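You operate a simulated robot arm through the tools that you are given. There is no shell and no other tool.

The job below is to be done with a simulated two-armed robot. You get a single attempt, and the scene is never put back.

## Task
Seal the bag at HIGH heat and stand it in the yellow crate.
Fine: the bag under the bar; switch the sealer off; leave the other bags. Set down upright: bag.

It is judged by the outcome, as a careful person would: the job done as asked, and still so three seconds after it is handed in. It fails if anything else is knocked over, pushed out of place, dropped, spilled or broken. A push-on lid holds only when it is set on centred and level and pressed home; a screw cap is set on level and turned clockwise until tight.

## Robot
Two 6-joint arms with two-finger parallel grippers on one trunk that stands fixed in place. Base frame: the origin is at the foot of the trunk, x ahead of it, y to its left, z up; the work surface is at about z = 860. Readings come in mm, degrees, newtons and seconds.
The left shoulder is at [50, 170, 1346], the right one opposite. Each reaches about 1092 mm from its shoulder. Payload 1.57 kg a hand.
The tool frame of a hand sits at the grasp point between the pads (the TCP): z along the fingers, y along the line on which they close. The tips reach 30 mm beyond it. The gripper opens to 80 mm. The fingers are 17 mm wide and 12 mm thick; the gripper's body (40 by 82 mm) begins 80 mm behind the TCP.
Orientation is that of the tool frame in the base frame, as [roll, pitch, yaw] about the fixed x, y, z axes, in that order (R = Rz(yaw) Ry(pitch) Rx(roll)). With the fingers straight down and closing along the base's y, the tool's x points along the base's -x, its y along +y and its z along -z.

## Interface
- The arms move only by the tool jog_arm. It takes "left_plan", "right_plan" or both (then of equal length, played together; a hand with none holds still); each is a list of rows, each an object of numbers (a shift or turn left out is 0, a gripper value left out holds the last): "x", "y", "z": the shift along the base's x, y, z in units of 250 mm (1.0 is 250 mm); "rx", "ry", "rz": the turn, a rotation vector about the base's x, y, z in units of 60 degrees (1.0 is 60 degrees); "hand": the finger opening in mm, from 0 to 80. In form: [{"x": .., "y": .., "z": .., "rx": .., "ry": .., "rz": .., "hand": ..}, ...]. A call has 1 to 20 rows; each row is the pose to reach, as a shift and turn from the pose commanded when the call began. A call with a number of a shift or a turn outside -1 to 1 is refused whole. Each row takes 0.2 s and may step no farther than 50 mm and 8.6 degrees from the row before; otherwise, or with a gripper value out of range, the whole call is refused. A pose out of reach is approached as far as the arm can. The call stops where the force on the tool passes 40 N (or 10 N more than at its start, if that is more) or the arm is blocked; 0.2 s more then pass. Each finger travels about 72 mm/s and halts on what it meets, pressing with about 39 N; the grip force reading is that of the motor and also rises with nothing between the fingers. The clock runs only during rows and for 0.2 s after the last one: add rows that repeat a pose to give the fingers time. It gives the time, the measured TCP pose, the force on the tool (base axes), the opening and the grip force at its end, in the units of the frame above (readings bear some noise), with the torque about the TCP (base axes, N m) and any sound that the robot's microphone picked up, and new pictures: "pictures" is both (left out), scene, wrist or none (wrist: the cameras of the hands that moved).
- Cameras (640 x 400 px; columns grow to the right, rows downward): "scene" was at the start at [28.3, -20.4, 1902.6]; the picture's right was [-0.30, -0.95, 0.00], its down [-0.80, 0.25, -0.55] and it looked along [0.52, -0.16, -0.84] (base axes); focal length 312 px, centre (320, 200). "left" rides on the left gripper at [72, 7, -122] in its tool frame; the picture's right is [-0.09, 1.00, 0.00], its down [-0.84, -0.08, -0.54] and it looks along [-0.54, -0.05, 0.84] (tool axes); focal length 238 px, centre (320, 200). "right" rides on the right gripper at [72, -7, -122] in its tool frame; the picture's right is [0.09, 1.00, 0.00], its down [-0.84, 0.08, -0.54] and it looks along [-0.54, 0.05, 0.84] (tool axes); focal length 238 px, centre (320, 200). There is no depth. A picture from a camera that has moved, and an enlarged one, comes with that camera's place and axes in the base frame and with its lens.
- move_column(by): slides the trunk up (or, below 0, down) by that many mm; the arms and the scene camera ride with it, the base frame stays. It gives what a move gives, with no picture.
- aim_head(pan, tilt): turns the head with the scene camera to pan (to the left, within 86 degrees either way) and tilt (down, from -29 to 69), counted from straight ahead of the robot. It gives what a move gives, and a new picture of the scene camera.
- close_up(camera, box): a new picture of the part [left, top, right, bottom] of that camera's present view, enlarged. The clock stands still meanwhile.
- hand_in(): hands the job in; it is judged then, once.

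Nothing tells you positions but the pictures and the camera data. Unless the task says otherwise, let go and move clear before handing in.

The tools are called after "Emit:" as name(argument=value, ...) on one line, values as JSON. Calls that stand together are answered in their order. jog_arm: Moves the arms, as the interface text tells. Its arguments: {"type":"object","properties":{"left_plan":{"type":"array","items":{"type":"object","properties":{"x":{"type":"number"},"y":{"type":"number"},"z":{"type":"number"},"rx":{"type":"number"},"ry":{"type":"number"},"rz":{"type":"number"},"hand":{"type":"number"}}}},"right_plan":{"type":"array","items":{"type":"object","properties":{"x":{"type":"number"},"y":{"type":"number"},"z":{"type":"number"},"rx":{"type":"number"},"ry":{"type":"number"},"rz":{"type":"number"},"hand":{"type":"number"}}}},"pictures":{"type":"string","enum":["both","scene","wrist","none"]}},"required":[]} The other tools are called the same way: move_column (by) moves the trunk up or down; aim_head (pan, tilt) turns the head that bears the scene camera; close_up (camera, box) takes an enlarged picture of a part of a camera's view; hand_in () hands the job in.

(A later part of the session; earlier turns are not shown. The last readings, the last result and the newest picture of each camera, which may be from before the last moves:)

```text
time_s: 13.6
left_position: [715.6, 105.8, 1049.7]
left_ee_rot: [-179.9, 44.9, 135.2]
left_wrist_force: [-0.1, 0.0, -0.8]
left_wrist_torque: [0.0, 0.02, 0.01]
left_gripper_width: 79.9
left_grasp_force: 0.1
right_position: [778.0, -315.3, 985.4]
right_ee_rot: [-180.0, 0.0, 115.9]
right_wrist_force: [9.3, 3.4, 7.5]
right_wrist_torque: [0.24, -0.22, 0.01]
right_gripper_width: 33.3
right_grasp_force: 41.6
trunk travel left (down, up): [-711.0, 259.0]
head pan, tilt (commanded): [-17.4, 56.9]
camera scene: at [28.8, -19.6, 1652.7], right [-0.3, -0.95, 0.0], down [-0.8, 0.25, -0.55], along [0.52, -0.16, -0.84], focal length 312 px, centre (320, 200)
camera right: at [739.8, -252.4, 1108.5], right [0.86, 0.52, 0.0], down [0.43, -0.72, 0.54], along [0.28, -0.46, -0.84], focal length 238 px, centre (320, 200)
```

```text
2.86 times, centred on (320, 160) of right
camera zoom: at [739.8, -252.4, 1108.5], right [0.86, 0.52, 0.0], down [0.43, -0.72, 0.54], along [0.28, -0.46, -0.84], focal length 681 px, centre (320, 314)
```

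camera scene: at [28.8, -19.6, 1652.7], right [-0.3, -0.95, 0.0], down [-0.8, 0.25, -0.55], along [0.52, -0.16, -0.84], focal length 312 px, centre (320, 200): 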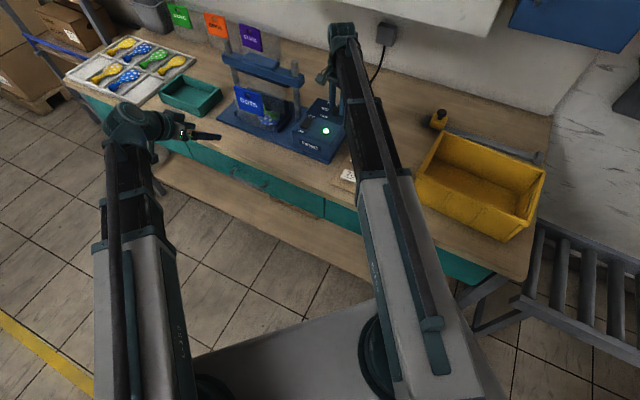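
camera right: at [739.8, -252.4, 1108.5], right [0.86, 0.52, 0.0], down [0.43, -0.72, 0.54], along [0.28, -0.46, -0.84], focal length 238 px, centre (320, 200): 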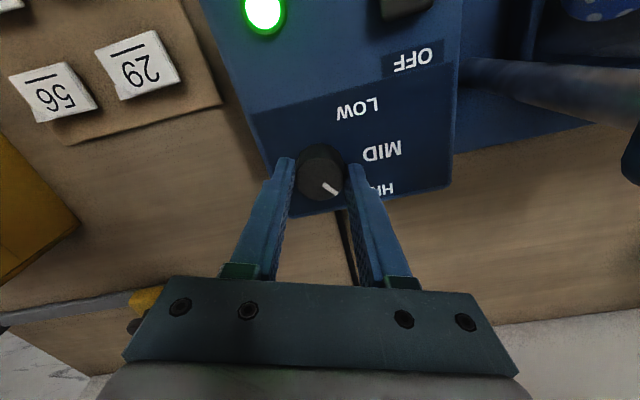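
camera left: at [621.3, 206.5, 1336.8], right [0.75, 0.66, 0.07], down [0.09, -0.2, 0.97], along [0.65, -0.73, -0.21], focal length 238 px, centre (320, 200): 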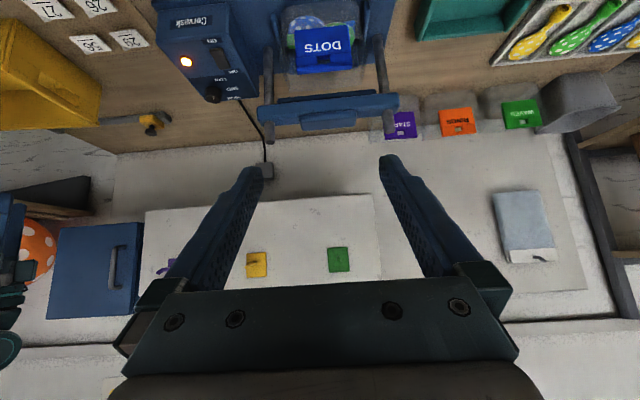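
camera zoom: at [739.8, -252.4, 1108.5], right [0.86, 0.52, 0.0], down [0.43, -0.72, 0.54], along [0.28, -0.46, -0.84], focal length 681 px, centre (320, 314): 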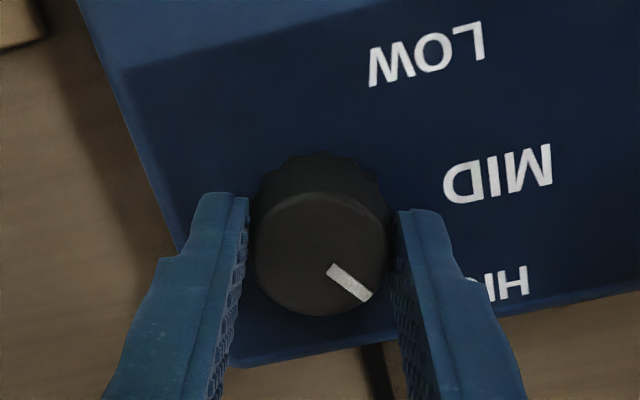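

The lamp has changed to green, and the knob has turned 114° from LOW. I'll turn the last 5° to point squarely at HIGH, then open the fingers.

Emit:
jog_arm(right_plan=[{"rz": -0.085}, {"rz": -0.085, "hand": 80}, {"rz": -0.085, "hand": 80}, {"rz": -0.085, "hand": 80}, {"rz": -0.085, "hand": 80}], pictures="wrist")

Emit:
close_up(camera="right", box=[240, 70, 430, 230])

```text
time_s: 14.8
left_position: [713.0, 103.9, 1049.8]
left_ee_rot: [180.0, 45.0, 135.0]
left_wrist_force: [0.0, 0.4, 0.1]
left_wrist_torque: [-0.02, 0.01, 0.01]
left_gripper_width: 79.9
left_grasp_force: 0.1
right_position: [776.0, -315.8, 985.8]
right_ee_rot: [-180.0, 0.0, 111.0]
right_wrist_force: [-0.3, -0.3, -0.1]
right_wrist_torque: [0.0, -0.02, -0.03]
right_gripper_width: 80.0
right_grasp_force: 0.0
trunk travel left (down, up): [-711.0, 259.0]
head pan, tilt (commanded): [-17.4, 56.9]
camera right: at [744.5, -250.4, 1108.6], right [0.9, 0.44, 0.0], down [0.37, -0.75, 0.54], along [0.24, -0.49, -0.84], focal length 238 px, centre (320, 200)
```

right: 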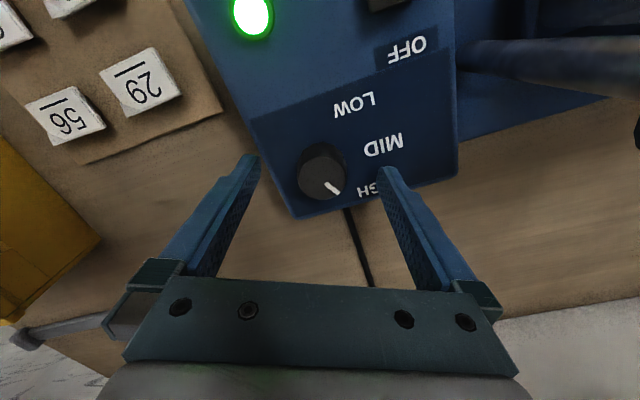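

```text
2.50 times, centred on (335, 150) of right
camera zoom: at [744.5, -250.4, 1108.6], right [0.9, 0.44, 0.0], down [0.37, -0.75, 0.54], along [0.24, -0.49, -0.84], focal length 596 px, centre (282, 325)
```

zoom: 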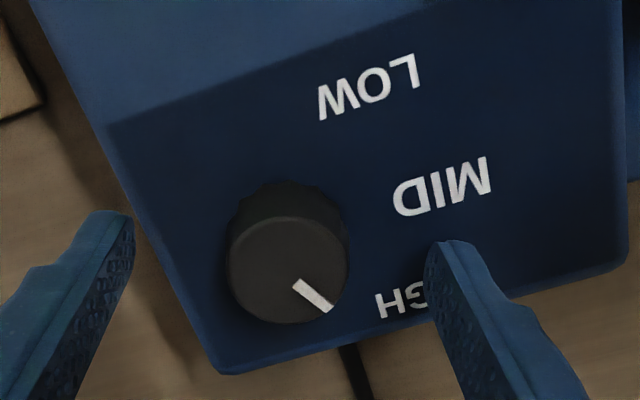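

The knob now points about 60° past MID on the HIGH side, mirroring where it started for LOW, and the lamp is green. I'll raise the trunk clear and check the dial from above without the hand around it.

Emit:
move_column(by=194)

Emit:
close_up(camera="right", box=[260, 60, 440, 200])

Emit:
close_up(camera="scene", box=[290, 100, 370, 180])

Emit:
close_up(camera="left", box=[120, 60, 320, 220])

```text
time_s: 16.9
left_position: [714.6, 103.4, 1244.2]
left_ee_rot: [180.0, 44.9, 135.0]
left_wrist_force: [0.4, 1.0, 0.2]
left_wrist_torque: [0.02, 0.0, -0.02]
left_gripper_width: 80.1
left_grasp_force: 0.1
right_position: [776.1, -315.2, 1179.8]
right_ee_rot: [180.0, -0.1, 110.9]
right_wrist_force: [-0.4, 0.2, -0.8]
right_wrist_torque: [0.01, -0.01, -0.01]
right_gripper_width: 79.7
right_grasp_force: 0.0
trunk travel left (down, up): [-905.0, 65.0]
head pan, tilt (commanded): [-17.4, 56.9]
```

```text
2.86 times, centred on (350, 130) of right
camera zoom: at [744.6, -250.4, 1302.5], right [0.9, 0.44, 0.0], down [0.37, -0.75, 0.54], along [0.24, -0.49, -0.84], focal length 681 px, centre (234, 400)
```

zoom: 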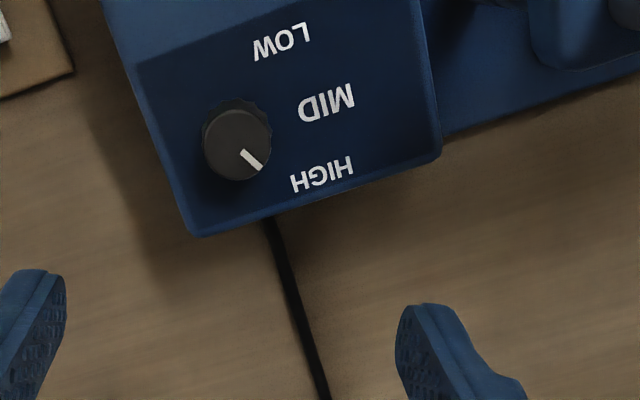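

```text
5.00 times, centred on (330, 140) of scene
camera zoom: at [28.4, -20.4, 1846.6], right [-0.3, -0.95, 0.0], down [-0.8, 0.25, -0.55], along [0.52, -0.16, -0.84], focal length 1559 px, centre (270, 500)
```

zoom: 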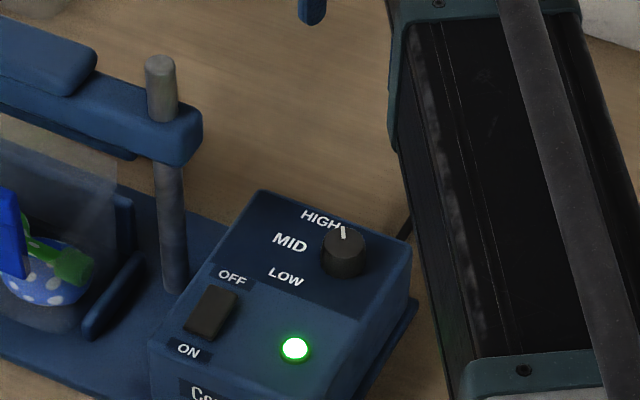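

```text
2.50 times, centred on (220, 140) of left
camera zoom: at [621.5, 206.3, 1280.7], right [0.75, 0.66, 0.06], down [0.09, -0.2, 0.97], along [0.65, -0.72, -0.21], focal length 596 px, centre (570, 350)
```

zoom: 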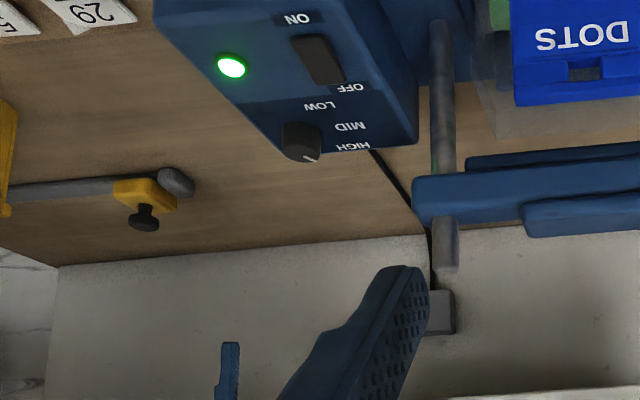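

The dial reads HIGH with the lamp green. Next I'll close the right fingers and carry the hand, 40 mm above the post tops, to over the middle of the bar near (941, -112).

Emit:
jog_arm(right_plan=[{"x": 0.095, "y": 0.116, "rz": 0.059, "hand": 0}, {"x": 0.189, "y": 0.232, "rz": 0.117}, {"x": 0.284, "y": 0.348, "rz": 0.176}, {"x": 0.378, "y": 0.463, "rz": 0.234}, {"x": 0.473, "y": 0.579, "rz": 0.293}, {"x": 0.567, "y": 0.695, "rz": 0.351}, {"x": 0.662, "y": 0.811, "rz": 0.41}, {"x": 0.662, "y": 0.811, "rz": 0.41}], pictures="both")

Emit:
close_up(camera="left", box=[200, 40, 440, 240])

```text
time_s: 18.7
left_position: [714.6, 104.2, 1243.0]
left_ee_rot: [-179.9, 44.8, 135.0]
left_wrist_force: [0.1, -0.6, -0.1]
left_wrist_torque: [-0.01, -0.01, 0.02]
left_gripper_width: 80.2
left_grasp_force: 0.0
right_position: [920.7, -113.5, 1180.0]
right_ee_rot: [180.0, 0.0, 135.5]
right_wrist_force: [0.7, -0.2, -0.6]
right_wrist_torque: [-0.04, 0.02, 0.0]
right_gripper_width: 0.0
right_grasp_force: 20.9
right hand out of reach, approached as far as the arm can: row 7, 8
trunk travel left (down, up): [-905.0, 65.0]
head pan, tilt (commanded): [-17.4, 56.9]
camera scene: at [28.6, -20.7, 1846.6], right [-0.3, -0.95, 0.0], down [-0.8, 0.25, -0.55], along [0.52, -0.16, -0.84], focal length 312 px, centre (320, 200)
camera right: at [864.5, -67.9, 1302.3], right [0.63, 0.78, 0.0], down [0.65, -0.53, 0.54], along [0.42, -0.34, -0.84], focal length 238 px, centre (320, 200)
```

scene: 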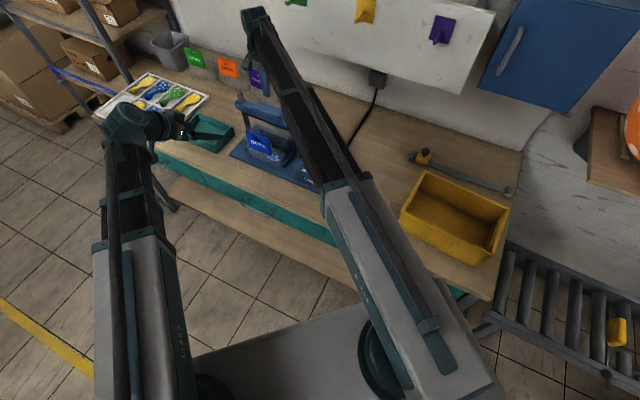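
right: 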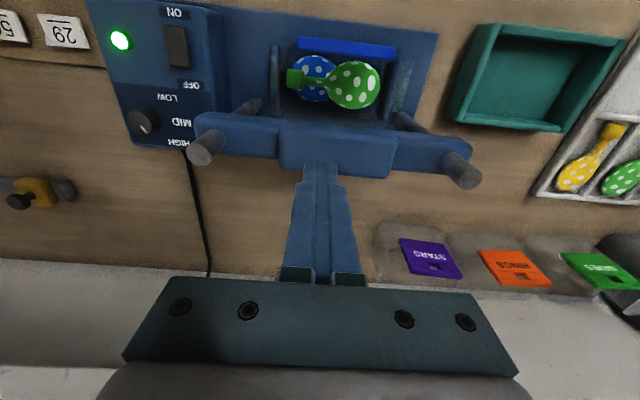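

```text
2.00 times, centred on (320, 140) of left
camera zoom: at [621.7, 206.0, 1280.7], right [0.75, 0.66, 0.06], down [0.09, -0.2, 0.97], along [0.65, -0.72, -0.22], focal length 477 px, centre (320, 320)
```

zoom: 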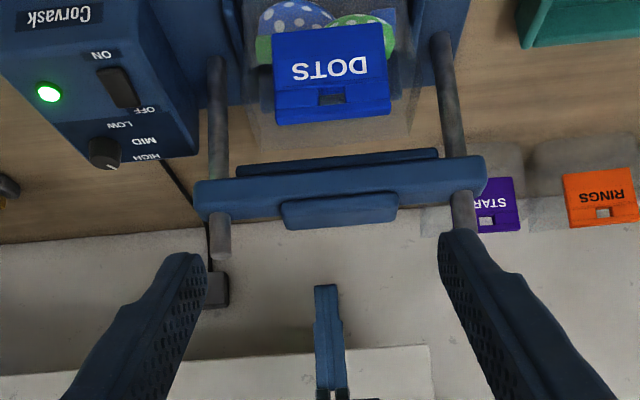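

Straight down, the arm reaches only to (921, -113), a radius of about 873 mm; that is already over the pad but off-centre. A 6° outward tilt of the fingers should bring the tips to the pad's middle, so I'll apply that and read where the hand goes.

Emit:
jog_arm(right_plan=[{"rx": 0.0065, "ry": -0.0998, "z": 0.005}, {"rx": 0.0065, "ry": -0.0998, "z": 0.005}], pictures="wrist")

```text
time_s: 19.3
left_position: [715.4, 105.6, 1245.3]
left_ee_rot: [-179.9, 44.9, 135.1]
left_wrist_force: [-0.9, -0.7, -0.3]
left_wrist_torque: [0.02, 0.0, 0.0]
left_gripper_width: 79.9
left_grasp_force: 0.1
right_position: [920.6, -113.7, 1181.0]
right_ee_rot: [175.5, 4.0, 135.3]
right_wrist_force: [0.2, -0.1, -0.3]
right_wrist_torque: [0.03, 0.02, -0.01]
right_gripper_width: 0.0
right_grasp_force: 21.4
trunk travel left (down, up): [-905.0, 65.0]
head pan, tilt (commanded): [-17.4, 56.9]
camera right: at [852.6, -68.7, 1297.3], right [0.63, 0.77, 0.07], down [0.59, -0.54, 0.6], along [0.51, -0.34, -0.79], focal length 238 px, centre (320, 200)
```

right: 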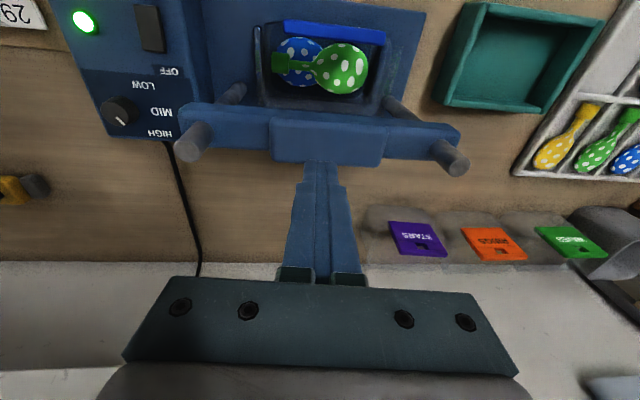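

The hand held its place while tilting, so there is now spare reach. I'll shift it 14 mm out to put the tips over the pad's middle.

Emit:
jog_arm(right_plan=[{"x": 0.058, "y": 0.007}, {"x": 0.058, "y": 0.007}], pictures="wrist")

Emit:
close_up(camera="right", box=[170, 0, 480, 200])

```text
time_s: 19.9
left_position: [713.5, 103.8, 1244.1]
left_ee_rot: [-180.0, 44.9, 135.0]
left_wrist_force: [0.5, -0.7, -0.4]
left_wrist_torque: [-0.01, 0.03, 0.04]
left_gripper_width: 80.1
left_grasp_force: 0.0
right_position: [934.2, -112.2, 1181.3]
right_ee_rot: [175.5, 4.0, 135.3]
right_wrist_force: [-0.3, 0.1, 0.6]
right_wrist_torque: [0.01, -0.02, 0.0]
right_gripper_width: 0.0
right_grasp_force: 21.4
trunk travel left (down, up): [-905.0, 65.0]
head pan, tilt (commanded): [-17.4, 56.9]
camera right: at [865.9, -67.0, 1297.9], right [0.63, 0.77, 0.07], down [0.59, -0.54, 0.6], along [0.51, -0.34, -0.79], focal length 238 px, centre (320, 200)
```

right: 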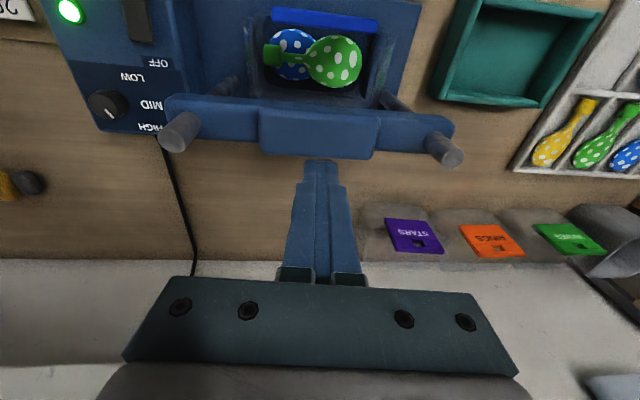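

```text
2.00 times, centred on (325, 100) of right
camera zoom: at [865.9, -67.0, 1297.9], right [0.63, 0.77, 0.07], down [0.59, -0.54, 0.6], along [0.51, -0.34, -0.79], focal length 477 px, centre (310, 400)
```

zoom: 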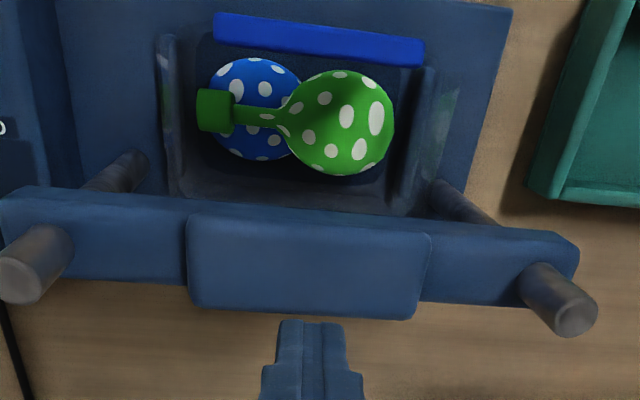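

The fingertips are above the pad's centre, and from here I can see the open mouth of the bag with its back film right under the bar. I'll lower by 50 mm, stopping just short of the pad.

Emit:
move_column(by=-50)

Emit:
close_up(camera="left", box=[200, 40, 440, 240])

Emit:
close_up(camera="right", box=[170, 20, 480, 220])

```text
time_s: 20.8
left_position: [714.7, 105.2, 1193.6]
left_ee_rot: [179.9, 44.9, 135.0]
left_wrist_force: [0.9, 0.0, 0.4]
left_wrist_torque: [0.01, 0.03, -0.02]
left_gripper_width: 79.9
left_grasp_force: 0.1
right_position: [936.0, -112.3, 1131.4]
right_ee_rot: [175.5, 4.0, 135.3]
right_wrist_force: [0.4, -0.7, 0.6]
right_wrist_torque: [0.0, 0.02, -0.02]
right_gripper_width: 0.1
right_grasp_force: 21.1
trunk travel left (down, up): [-855.0, 115.0]
head pan, tilt (commanded): [-17.4, 56.9]
```

```text
2.00 times, centred on (320, 140) of left
camera zoom: at [621.2, 206.3, 1230.9], right [0.75, 0.66, 0.06], down [0.09, -0.2, 0.97], along [0.65, -0.72, -0.21], focal length 477 px, centre (320, 320)
```

zoom: 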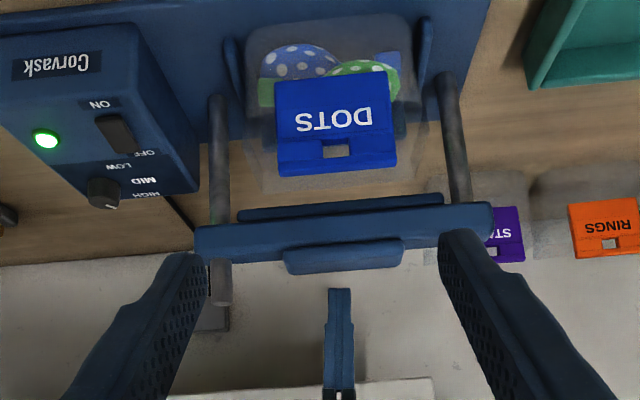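

```text
2.00 times, centred on (325, 120) of right
camera zoom: at [866.1, -67.0, 1247.7], right [0.63, 0.77, 0.07], down [0.59, -0.54, 0.6], along [0.51, -0.34, -0.79], focal length 477 px, centre (310, 360)
```

zoom: 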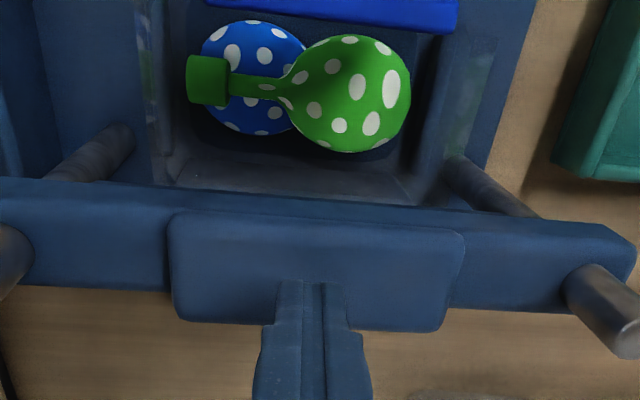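

The tips are roughly 15 mm above the pad. I'll come down in small steps and watch the wrist force for contact.

Emit:
move_column(by=-12)

Emit:
move_column(by=-6)

```text
time_s: 21.4
left_position: [713.6, 105.4, 1181.8]
left_ee_rot: [180.0, 44.9, 135.0]
left_wrist_force: [0.8, 0.0, -0.1]
left_wrist_torque: [-0.02, 0.05, 0.03]
left_gripper_width: 80.0
left_grasp_force: 0.1
right_position: [934.3, -112.1, 1117.8]
right_ee_rot: [175.5, 4.0, 135.3]
right_wrist_force: [-0.2, -0.2, -0.4]
right_wrist_torque: [-0.03, -0.01, 0.01]
right_gripper_width: 0.0
right_grasp_force: 20.8
trunk travel left (down, up): [-843.0, 127.0]
head pan, tilt (commanded): [-17.4, 56.9]
```

```text
time_s: 22.0
left_position: [714.2, 104.4, 1175.8]
left_ee_rot: [-179.9, 44.9, 135.0]
left_wrist_force: [-0.1, -0.5, -0.7]
left_wrist_torque: [0.0, 0.0, -0.02]
left_gripper_width: 80.2
left_grasp_force: 0.0
right_position: [934.3, -112.2, 1112.7]
right_ee_rot: [175.6, 3.9, 135.3]
right_wrist_force: [-0.4, 0.4, -0.2]
right_wrist_torque: [0.0, -0.02, 0.05]
right_gripper_width: 0.0
right_grasp_force: 20.8
trunk travel left (down, up): [-837.0, 133.0]
head pan, tilt (commanded): [-17.4, 56.9]
```

No contact yet with the tips near z 1083. I'll continue down in 5 mm steps.

Emit:
move_column(by=-5)

Emit:
move_column(by=-5)

Emit:
close_up(camera="left", box=[260, 100, 400, 220])

```text
time_s: 22.5
left_position: [714.4, 105.0, 1170.8]
left_ee_rot: [180.0, 45.0, 135.0]
left_wrist_force: [0.6, -0.7, -0.4]
left_wrist_torque: [0.0, 0.02, 0.0]
left_gripper_width: 80.0
left_grasp_force: 0.0
right_position: [934.5, -113.0, 1108.0]
right_ee_rot: [175.6, 4.0, 135.3]
right_wrist_force: [0.2, 0.2, -0.6]
right_wrist_torque: [0.03, -0.02, 0.02]
right_gripper_width: 0.0
right_grasp_force: 21.2
trunk travel left (down, up): [-832.0, 138.0]
head pan, tilt (commanded): [-17.4, 56.9]
```

```text
time_s: 23.1
left_position: [712.9, 105.1, 1166.0]
left_ee_rot: [-180.0, 45.0, 135.0]
left_wrist_force: [0.4, 0.1, 0.7]
left_wrist_torque: [0.01, 0.01, -0.01]
left_gripper_width: 79.8
left_grasp_force: 0.1
right_position: [933.8, -111.4, 1102.7]
right_ee_rot: [175.4, 4.0, 135.3]
right_wrist_force: [0.4, -0.7, 3.0]
right_wrist_torque: [-0.02, 0.0, -0.02]
right_gripper_width: 0.3
right_grasp_force: 21.2
trunk travel left (down, up): [-827.0, 143.0]
head pan, tilt (commanded): [-17.4, 56.9]
```

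```text
3.33 times, centred on (330, 160) of left
camera zoom: at [621.2, 206.4, 1202.9], right [0.75, 0.66, 0.07], down [0.09, -0.2, 0.97], along [0.65, -0.72, -0.21], focal length 794 px, centre (287, 333)
```

zoom: 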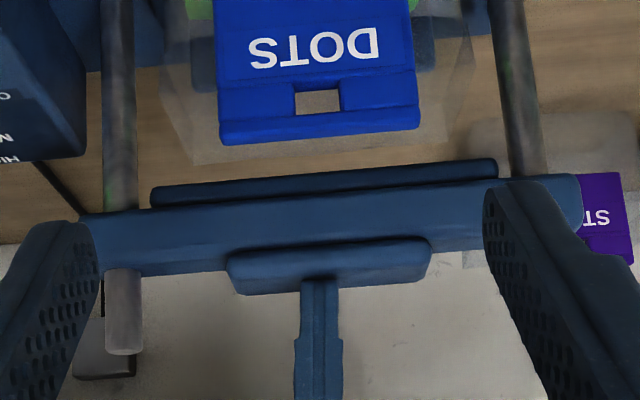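

Contact: 3 N with the tips at about z 1073 on the pad. Now I'll press the bar down in 10 mm steps, watching force and sound.

Emit:
move_column(by=-10)

Emit:
move_column(by=-10)

Emit:
close_up(camera="left", box=[260, 80, 400, 200])

```text
time_s: 23.6
left_position: [714.0, 104.2, 1156.3]
left_ee_rot: [-180.0, 45.0, 135.0]
left_wrist_force: [0.4, 0.8, -0.4]
left_wrist_torque: [-0.02, 0.03, -0.01]
left_gripper_width: 80.4
left_grasp_force: 0.1
right_position: [935.2, -112.8, 1092.7]
right_ee_rot: [175.5, 4.0, 135.2]
right_wrist_force: [0.8, -0.1, 3.4]
right_wrist_torque: [-0.02, 0.0, 0.0]
right_gripper_width: 0.1
right_grasp_force: 21.6
trunk travel left (down, up): [-817.0, 153.0]
head pan, tilt (commanded): [-17.4, 56.9]
```

```text
time_s: 24.2
left_position: [712.9, 104.1, 1147.1]
left_ee_rot: [-179.9, 44.9, 135.0]
left_wrist_force: [-0.5, 0.1, 0.1]
left_wrist_torque: [0.03, 0.03, -0.02]
left_gripper_width: 80.0
left_grasp_force: 0.0
right_position: [935.3, -111.9, 1084.3]
right_ee_rot: [175.5, 4.1, 135.3]
right_wrist_force: [1.1, -1.2, 4.7]
right_wrist_torque: [0.01, 0.01, 0.03]
right_gripper_width: 0.0
right_grasp_force: 21.3
trunk travel left (down, up): [-807.0, 163.0]
head pan, tilt (commanded): [-17.4, 56.9]
```

```text
3.33 times, centred on (330, 140) of left
camera zoom: at [621.0, 206.4, 1183.0], right [0.75, 0.66, 0.07], down [0.09, -0.2, 0.97], along [0.65, -0.72, -0.21], focal length 794 px, centre (287, 400)
```

zoom: 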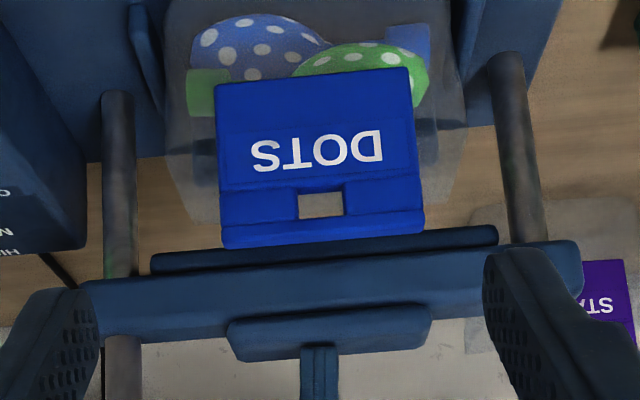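

The bar slides down smoothly against a light spring. I'll continue in steps, smaller as it nears the film.

Emit:
move_column(by=-10)

Emit:
move_column(by=-8)

Emit:
move_column(by=-8)

Emit:
close_up(camera="left", box=[260, 80, 400, 200])

Emit:
close_up(camera="right", box=[170, 20, 480, 220])

```text
time_s: 24.8
left_position: [714.7, 105.0, 1136.1]
left_ee_rot: [180.0, 44.9, 134.9]
left_wrist_force: [-0.2, -0.3, 1.0]
left_wrist_torque: [0.0, -0.03, -0.04]
left_gripper_width: 80.3
left_grasp_force: 0.1
right_position: [934.3, -112.7, 1073.6]
right_ee_rot: [175.5, 4.0, 135.3]
right_wrist_force: [0.9, -0.1, 5.6]
right_wrist_torque: [-0.05, 0.0, -0.03]
right_gripper_width: 0.0
right_grasp_force: 21.7
trunk travel left (down, up): [-797.0, 173.0]
head pan, tilt (commanded): [-17.4, 56.9]
```

```text
time_s: 25.4
left_position: [712.7, 105.4, 1127.4]
left_ee_rot: [-180.0, 44.9, 135.1]
left_wrist_force: [0.3, 0.5, -0.6]
left_wrist_torque: [0.02, -0.02, 0.01]
left_gripper_width: 79.9
left_grasp_force: 0.0
right_position: [934.2, -112.3, 1065.7]
right_ee_rot: [175.5, 4.0, 135.3]
right_wrist_force: [1.0, -0.1, 5.6]
right_wrist_torque: [0.02, 0.0, 0.02]
right_gripper_width: 0.3
right_grasp_force: 21.6
trunk travel left (down, up): [-789.0, 181.0]
head pan, tilt (commanded): [-17.4, 56.9]
```

```text
time_s: 26.0
left_position: [712.2, 105.3, 1123.3]
left_ee_rot: [179.9, 45.0, 135.0]
left_wrist_force: [0.4, 0.3, 0.2]
left_wrist_torque: [-0.02, 0.02, 0.0]
left_gripper_width: 79.9
left_grasp_force: 0.1
right_position: [933.9, -112.4, 1059.9]
right_ee_rot: [175.3, 4.3, 135.5]
right_wrist_force: [-0.7, 0.0, 28.5]
right_wrist_torque: [-0.05, 0.3, 0.02]
right_gripper_width: 0.0
right_grasp_force: 21.4
trunk travel left (down, up): [-782.0, 188.0]
head pan, tilt (commanded): [-17.4, 56.9]
stopped: the force on the tool passed its limit at 43 N (the readings are from after the stop); the commanded pose is now the measured one
```

```text
3.33 times, centred on (330, 140) of left
camera zoom: at [618.6, 206.6, 1159.0], right [0.75, 0.66, 0.07], down [0.09, -0.2, 0.97], along [0.66, -0.72, -0.21], focal length 794 px, centre (287, 400)
```

zoom: 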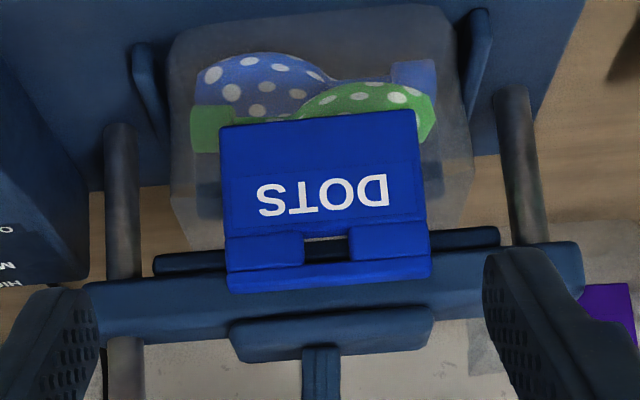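

```text
2.00 times, centred on (325, 120) of right
camera zoom: at [864.8, -66.8, 1176.4], right [0.63, 0.77, 0.07], down [0.59, -0.53, 0.61], along [0.51, -0.34, -0.79], focal length 477 px, centre (310, 360)
```

zoom: 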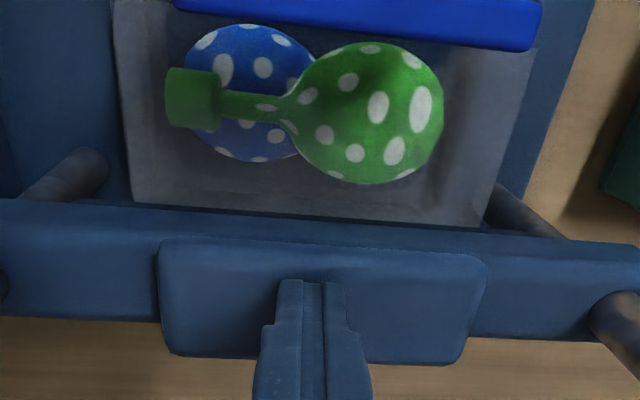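

The bar has bottomed out with about 28 N on it, and the film now looks closed under the strip. I'll hold it there for a couple of seconds and watch the lamp and sound.

Emit:
jog_arm(right_plan=[{}, {}, {}, {}, {}, {}, {}, {}, {}, {}], pictures="both")

Emit:
close_up(camera="left", box=[160, 20, 420, 220])

```text
time_s: 28.2
left_position: [711.1, 104.6, 1122.2]
left_ee_rot: [-180.0, 45.0, 134.9]
left_wrist_force: [-0.3, 0.8, 0.5]
left_wrist_torque: [0.03, 0.0, -0.01]
left_gripper_width: 79.9
left_grasp_force: 0.0
right_position: [935.3, -112.9, 1060.4]
right_ee_rot: [175.3, 4.3, 135.3]
right_wrist_force: [1.0, 0.5, 32.2]
right_wrist_torque: [-0.04, 0.25, -0.02]
right_gripper_width: 0.0
right_grasp_force: 20.9
trunk travel left (down, up): [-782.0, 188.0]
head pan, tilt (commanded): [-17.4, 56.9]
camera scene: at [24.0, -19.7, 1723.3], right [-0.3, -0.95, 0.0], down [-0.8, 0.25, -0.55], along [0.52, -0.16, -0.84], focal length 312 px, centre (320, 200)
camera right: at [864.8, -66.9, 1176.4], right [0.63, 0.77, 0.07], down [0.59, -0.54, 0.61], along [0.51, -0.34, -0.79], focal length 238 px, centre (320, 200)
```

scene: 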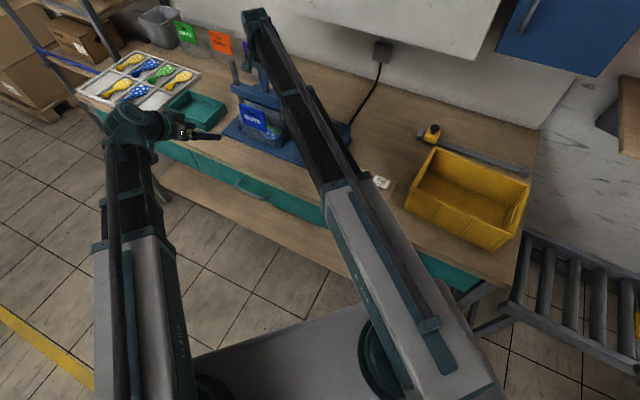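
right: 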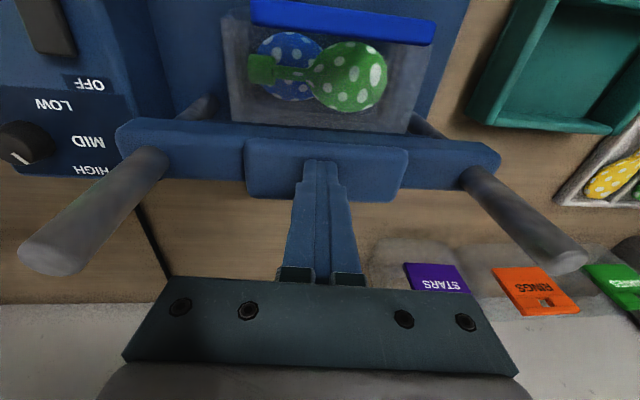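

```text
2.00 times, centred on (290, 120) of left
camera zoom: at [618.6, 206.7, 1158.9], right [0.75, 0.66, 0.07], down [0.09, -0.2, 0.97], along [0.66, -0.72, -0.21], focal length 477 px, centre (380, 360)
```

zoom: 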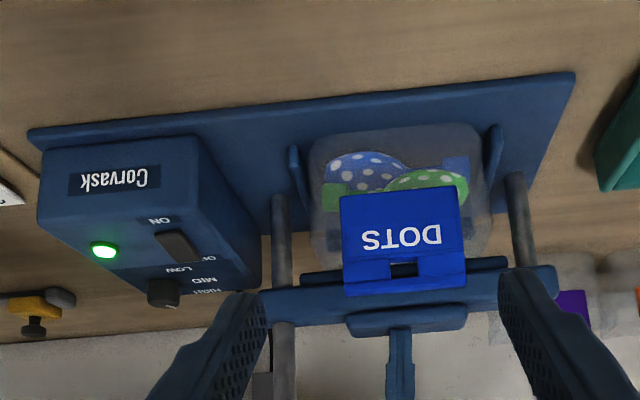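

No sound yet and the lamp stays green after about 2 s. I'll hold on for another 2 s with the same pressure.

Emit:
jog_arm(right_plan=[{}, {}, {}, {}, {}, {}, {}, {}, {}, {}], pictures="wrist")

Emit:
close_up(camera="left", box=[160, 20, 420, 220])

```text
time_s: 30.4
left_position: [710.4, 105.2, 1122.5]
left_ee_rot: [179.9, 45.0, 134.9]
left_wrist_force: [-0.5, 0.1, 0.1]
left_wrist_torque: [0.01, 0.01, 0.02]
left_gripper_width: 80.1
left_grasp_force: 0.1
right_position: [934.3, -111.9, 1059.5]
right_ee_rot: [175.3, 4.3, 135.3]
right_wrist_force: [0.2, 0.0, 32.2]
right_wrist_torque: [-0.05, 0.27, -0.02]
right_gripper_width: 0.0
right_grasp_force: 21.5
trunk travel left (down, up): [-782.0, 188.0]
head pan, tilt (commanded): [-17.4, 56.9]
camera right: at [864.7, -66.9, 1176.4], right [0.63, 0.77, 0.07], down [0.59, -0.54, 0.61], along [0.51, -0.34, -0.79], focal length 238 px, centre (320, 200)
```

right: 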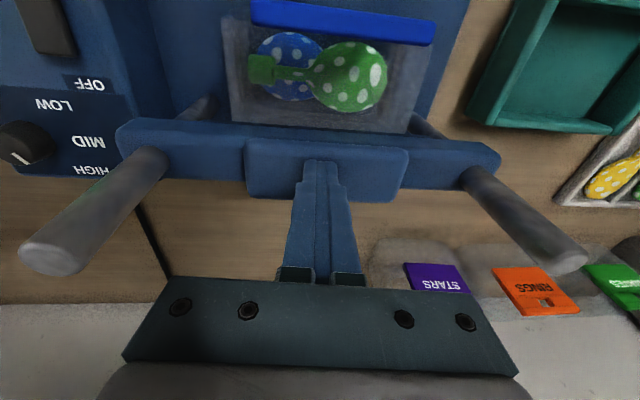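

```text
2.00 times, centred on (290, 120) of left
camera zoom: at [618.5, 206.7, 1158.9], right [0.75, 0.66, 0.07], down [0.09, -0.2, 0.97], along [0.66, -0.72, -0.21], focal length 477 px, centre (380, 360)
```

zoom: 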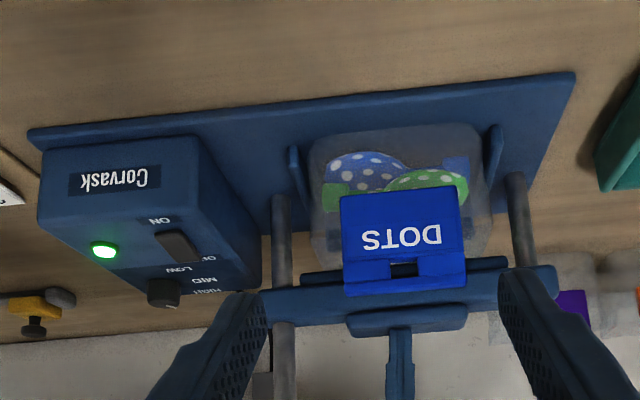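

Still no signal. I'll look closely at the strip and film to check what the bar is pressing on.

Emit:
close_up(camera="right", box=[200, 0, 460, 160])

Emit:
close_up(camera="left", box=[270, 70, 420, 190])

Emit:
close_up(camera="scene", box=[215, 50, 325, 160])

```text
2.46 times, centred on (330, 80) of right
camera zoom: at [864.7, -66.9, 1176.4], right [0.63, 0.77, 0.07], down [0.59, -0.54, 0.61], along [0.51, -0.34, -0.79], focal length 587 px, centre (295, 495)
```

zoom: 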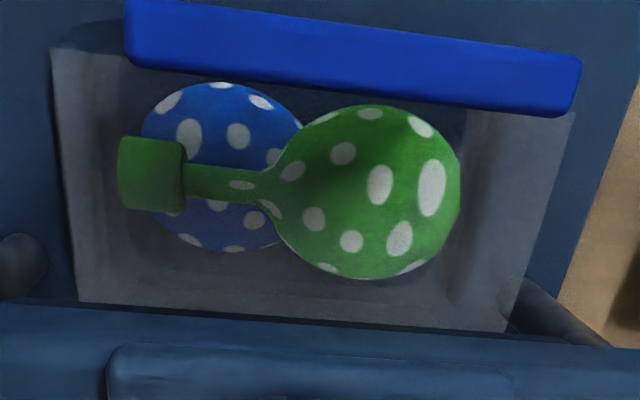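

```text
3.33 times, centred on (345, 130) of left
camera zoom: at [618.5, 206.7, 1158.9], right [0.75, 0.66, 0.07], down [0.09, -0.2, 0.97], along [0.66, -0.72, -0.21], focal length 794 px, centre (237, 433)
```

zoom: 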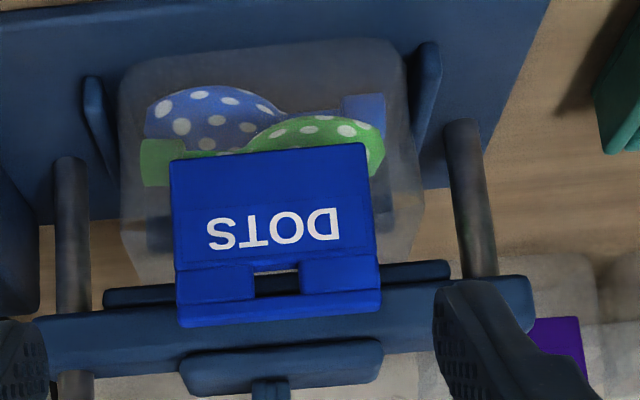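

```text
3.64 times, centred on (270, 105) of scene
camera zoom: at [23.9, -19.8, 1723.3], right [-0.3, -0.95, 0.0], down [-0.8, 0.25, -0.55], along [0.52, -0.16, -0.84], focal length 1134 px, centre (502, 546)
```

zoom: 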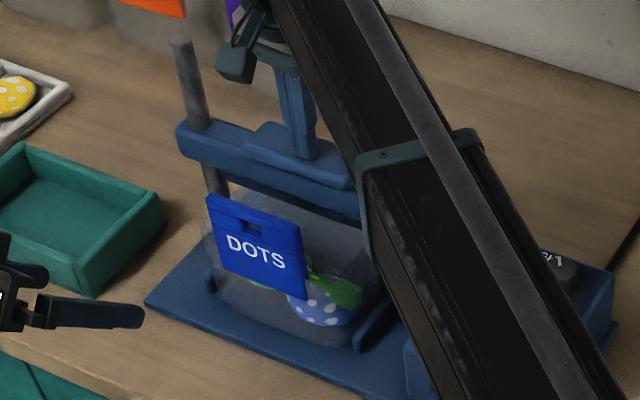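

The film now bridges from the card back to the bar, pressed at about 32 N for 4.5 s. I'll release the bar and look for a seam.

Emit:
move_column(by=20)

Emit:
move_column(by=70)

Emit:
close_up(camera="right", box=[170, 0, 480, 200])

Emit:
close_up(camera="left", box=[260, 40, 430, 200])

Emit:
close_up(camera="left", box=[130, 20, 430, 220])

```text
time_s: 31.1
left_position: [714.3, 104.8, 1141.0]
left_ee_rot: [-179.9, 44.9, 135.1]
left_wrist_force: [-0.6, -0.2, 0.5]
left_wrist_torque: [0.03, -0.01, -0.01]
left_gripper_width: 80.2
left_grasp_force: 0.0
right_position: [936.7, -113.2, 1077.1]
right_ee_rot: [175.4, 4.1, 135.2]
right_wrist_force: [-2.2, 0.6, 4.1]
right_wrist_torque: [0.01, 0.13, -0.01]
right_gripper_width: 0.0
right_grasp_force: 21.1
trunk travel left (down, up): [-802.0, 168.0]
head pan, tilt (commanded): [-17.4, 56.9]
```

```text
time_s: 32.1
left_position: [713.6, 104.5, 1209.5]
left_ee_rot: [-180.0, 44.9, 135.0]
left_wrist_force: [-0.9, 1.0, -0.1]
left_wrist_torque: [-0.02, 0.02, 0.03]
left_gripper_width: 79.8
left_grasp_force: 0.1
right_position: [938.1, -111.9, 1147.6]
right_ee_rot: [175.4, 4.0, 135.3]
right_wrist_force: [0.4, 0.3, -1.2]
right_wrist_torque: [-0.01, -0.04, -0.02]
right_gripper_width: 0.1
right_grasp_force: 21.3
trunk travel left (down, up): [-872.0, 98.0]
head pan, tilt (commanded): [-17.4, 56.9]
```

```text
2.00 times, centred on (325, 100) of right
camera zoom: at [868.0, -67.3, 1263.7], right [0.63, 0.77, 0.07], down [0.59, -0.54, 0.61], along [0.51, -0.34, -0.79], focal length 477 px, centre (310, 400)
```

zoom: 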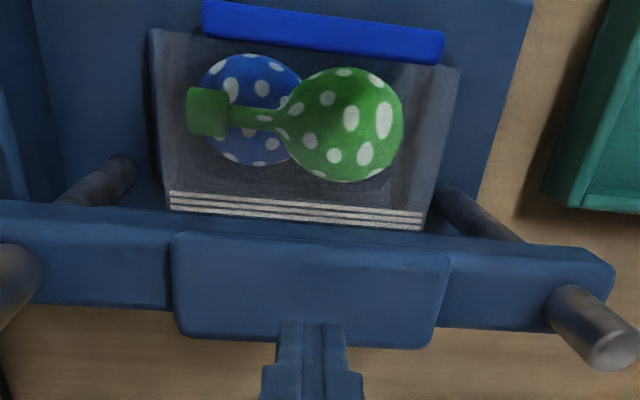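

```text
2.50 times, centred on (345, 120) of left
camera zoom: at [621.6, 206.3, 1247.1], right [0.75, 0.66, 0.06], down [0.09, -0.2, 0.97], along [0.65, -0.72, -0.21], focal length 596 px, centre (258, 400)
```

zoom: 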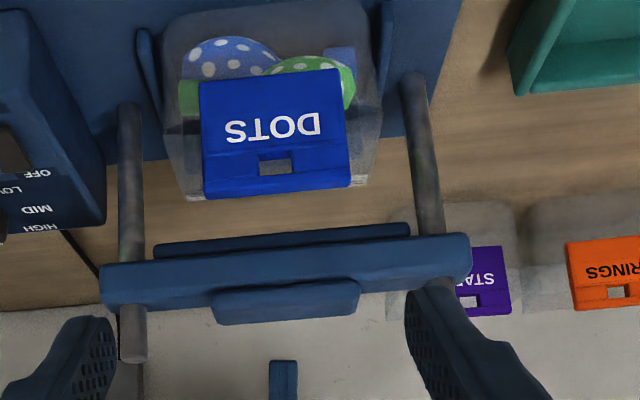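

```text
2.00 times, centred on (280, 120) of left
camera zoom: at [621.6, 206.3, 1247.1], right [0.75, 0.66, 0.06], down [0.09, -0.2, 0.97], along [0.65, -0.72, -0.21], focal length 477 px, centre (400, 360)
```

zoom: 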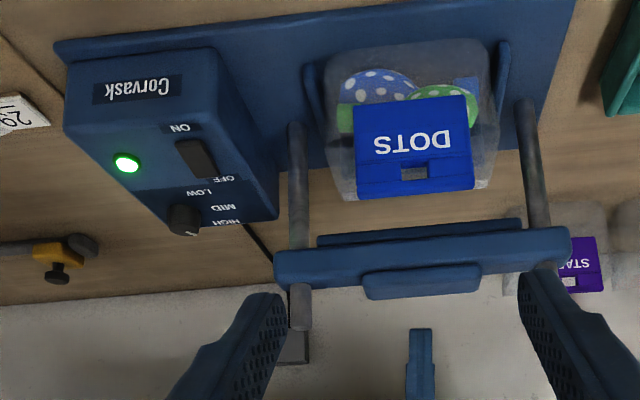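

A seam of three white lines now runs along the top of the film, and the bar has sprung back up, so the bag is sealed. Next is the switch: I'll raise 40 mm and carry the hand, straightened, to just in front of the control box's switch near (753, -203).

Emit:
move_column(by=40)

Emit:
jog_arm(right_plan=[{"x": -0.1, "y": -0.05, "z": -0.003, "rx": -0.0065, "ry": 0.0998}, {"x": -0.24, "y": -0.12, "z": -0.005, "rx": -0.0065, "ry": 0.0998}, {"x": -0.4, "y": -0.2, "z": -0.005, "rx": -0.0065, "ry": 0.0998}, {"x": -0.56, "y": -0.29, "z": -0.005, "rx": -0.0065, "ry": 0.0998}, {"x": -0.72, "y": -0.38, "z": -0.005, "rx": -0.0065, "ry": 0.0998}], pictures="wrist")

Emit:
close_up(camera="right", box=[220, 40, 420, 200])

```text
time_s: 33.0
left_position: [715.0, 103.6, 1250.1]
left_ee_rot: [179.9, 45.0, 135.1]
left_wrist_force: [0.4, 0.2, -0.4]
left_wrist_torque: [-0.02, 0.0, 0.02]
left_gripper_width: 80.1
left_grasp_force: 0.1
right_position: [936.6, -112.1, 1187.7]
right_ee_rot: [175.4, 4.1, 135.4]
right_wrist_force: [-0.2, -0.8, 0.1]
right_wrist_torque: [0.01, -0.02, -0.01]
right_gripper_width: 0.0
right_grasp_force: 21.6
trunk travel left (down, up): [-912.0, 58.0]
head pan, tilt (commanded): [-17.4, 56.9]
```

```text
time_s: 34.2
left_position: [712.3, 105.6, 1250.5]
left_ee_rot: [180.0, 44.9, 135.0]
left_wrist_force: [-0.6, 0.2, -0.3]
left_wrist_torque: [0.01, 0.01, 0.01]
left_gripper_width: 80.2
left_grasp_force: 0.0
right_position: [754.0, -207.9, 1187.4]
right_ee_rot: [179.9, 0.3, 135.5]
right_wrist_force: [0.1, -0.4, 0.7]
right_wrist_torque: [-0.01, 0.0, -0.01]
right_gripper_width: 0.2
right_grasp_force: 21.0
trunk travel left (down, up): [-912.0, 58.0]
head pan, tilt (commanded): [-17.4, 56.9]
camera right: at [697.3, -161.4, 1309.3], right [0.63, 0.77, 0.0], down [0.65, -0.53, 0.54], along [0.42, -0.34, -0.84], focal length 238 px, centre (320, 200)
```

right: 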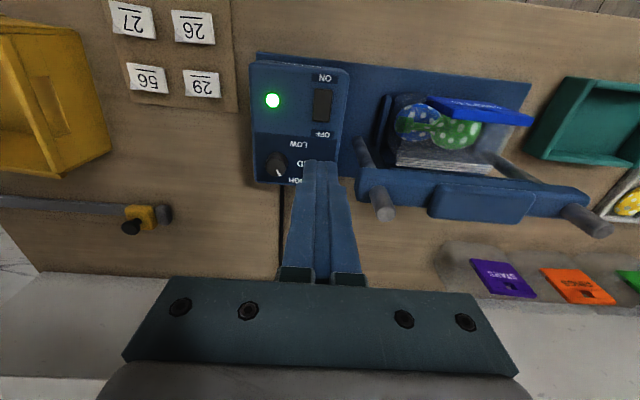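

```text
2.50 times, centred on (320, 120) of right
camera zoom: at [697.3, -161.4, 1309.3], right [0.63, 0.77, 0.0], down [0.65, -0.53, 0.54], along [0.42, -0.34, -0.84], focal length 596 px, centre (320, 400)
```

zoom: 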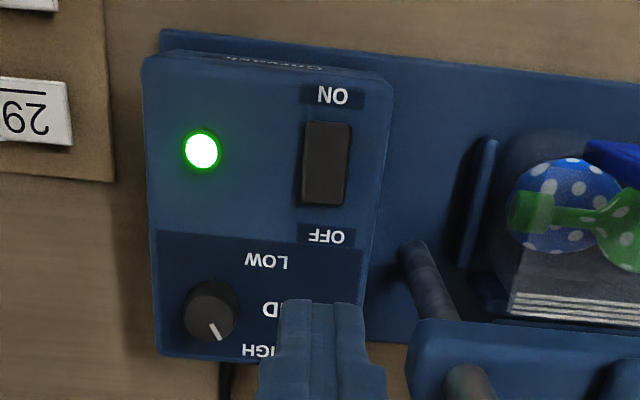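

The switch spans from about (739,-189) at its ON end to (769,-215) at its OFF end. I'll shift over the OFF half at about (763, -210) and lower to 20 mm above it.

Emit:
jog_arm(right_plan=[{"x": 0.036, "y": -0.009, "hand": 0}, {"x": 0.036, "y": -0.009}], pictures="none")

Emit:
move_column(by=-175)

Emit:
close_up(camera="right", box=[240, 60, 400, 200])

Emit:
close_up(camera="left", box=[120, 60, 320, 220])

```text
time_s: 34.8
left_position: [714.7, 105.0, 1250.4]
left_ee_rot: [-180.0, 44.9, 135.0]
left_wrist_force: [-0.1, 0.5, -0.1]
left_wrist_torque: [-0.02, 0.0, -0.02]
left_gripper_width: 80.2
left_grasp_force: 0.1
right_position: [764.6, -209.3, 1185.6]
right_ee_rot: [179.9, 0.2, 135.6]
right_wrist_force: [-0.1, -0.1, -0.6]
right_wrist_torque: [0.04, 0.0, -0.02]
right_gripper_width: 0.0
right_grasp_force: 20.9
trunk travel left (down, up): [-912.0, 58.0]
head pan, tilt (commanded): [-17.4, 56.9]
```

```text
time_s: 36.7
left_position: [712.8, 104.5, 1074.9]
left_ee_rot: [-179.9, 44.9, 135.0]
left_wrist_force: [0.0, 0.8, -0.9]
left_wrist_torque: [-0.01, -0.01, -0.01]
left_gripper_width: 80.2
left_grasp_force: 0.2
right_position: [764.8, -209.4, 1011.3]
right_ee_rot: [179.9, 0.2, 135.5]
right_wrist_force: [-0.1, -0.3, 0.1]
right_wrist_torque: [0.01, -0.01, 0.04]
right_gripper_width: 0.0
right_grasp_force: 21.4
trunk travel left (down, up): [-737.0, 233.0]
head pan, tilt (commanded): [-17.4, 56.9]
```

```text
2.86 times, centred on (320, 130) of right
camera zoom: at [707.8, -163.1, 1134.0], right [0.63, 0.77, 0.0], down [0.65, -0.53, 0.54], along [0.42, -0.34, -0.84], focal length 681 px, centre (320, 400)
```

zoom: 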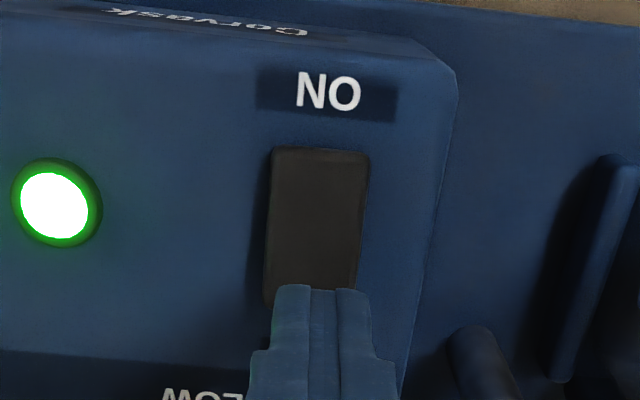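

```text
2.50 times, centred on (220, 140) of left
camera zoom: at [621.2, 206.3, 1112.4], right [0.75, 0.66, 0.06], down [0.09, -0.2, 0.97], along [0.65, -0.72, -0.21], focal length 596 px, centre (570, 350)
```

zoom: 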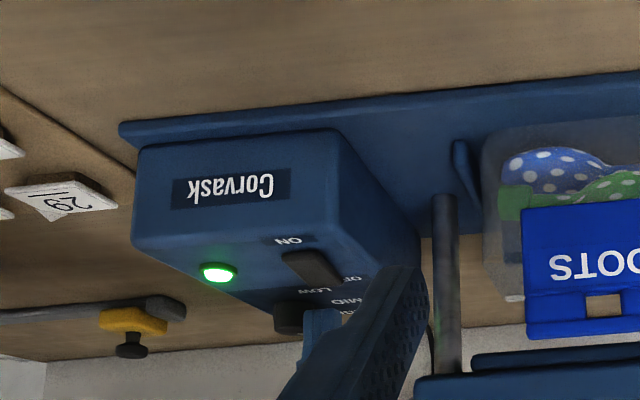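

The tips will land on the OFF half of the rocker. I'll come down 15 mm and then in small steps until it gives.

Emit:
move_column(by=-15)

Emit:
move_column(by=-5)

Emit:
move_column(by=-4)

```text
time_s: 37.4
left_position: [713.7, 104.3, 1060.3]
left_ee_rot: [-180.0, 44.7, 135.0]
left_wrist_force: [0.6, -0.2, 0.1]
left_wrist_torque: [0.0, 0.04, 0.02]
left_gripper_width: 79.9
left_grasp_force: 0.0
right_position: [764.6, -208.8, 995.8]
right_ee_rot: [179.9, 0.2, 135.5]
right_wrist_force: [0.6, -0.4, -0.6]
right_wrist_torque: [0.01, 0.02, 0.03]
right_gripper_width: 0.0
right_grasp_force: 21.3
trunk travel left (down, up): [-722.0, 248.0]
head pan, tilt (commanded): [-17.4, 56.9]
```

```text
time_s: 37.9
left_position: [714.7, 104.4, 1056.2]
left_ee_rot: [-180.0, 44.9, 134.9]
left_wrist_force: [0.3, -0.7, -0.2]
left_wrist_torque: [0.03, 0.0, -0.01]
left_gripper_width: 79.9
left_grasp_force: 0.1
right_position: [763.4, -209.5, 992.1]
right_ee_rot: [179.8, 0.2, 135.5]
right_wrist_force: [0.8, 0.0, 0.7]
right_wrist_torque: [-0.01, 0.03, 0.03]
right_gripper_width: 0.0
right_grasp_force: 20.9
trunk travel left (down, up): [-717.0, 253.0]
head pan, tilt (commanded): [-17.4, 56.9]
```

```text
time_s: 38.4
left_position: [713.4, 105.3, 1052.3]
left_ee_rot: [-179.9, 44.9, 135.1]
left_wrist_force: [-0.4, 0.5, -0.2]
left_wrist_torque: [-0.03, 0.02, 0.02]
left_gripper_width: 79.8
left_grasp_force: 0.0
right_position: [765.0, -210.5, 987.5]
right_ee_rot: [179.8, 0.3, 135.4]
right_wrist_force: [9.4, -4.2, 22.2]
right_wrist_torque: [-0.01, -0.18, 0.09]
right_gripper_width: 0.0
right_grasp_force: 21.7
trunk travel left (down, up): [-713.0, 257.0]
head pan, tilt (commanded): [-17.4, 56.9]
```

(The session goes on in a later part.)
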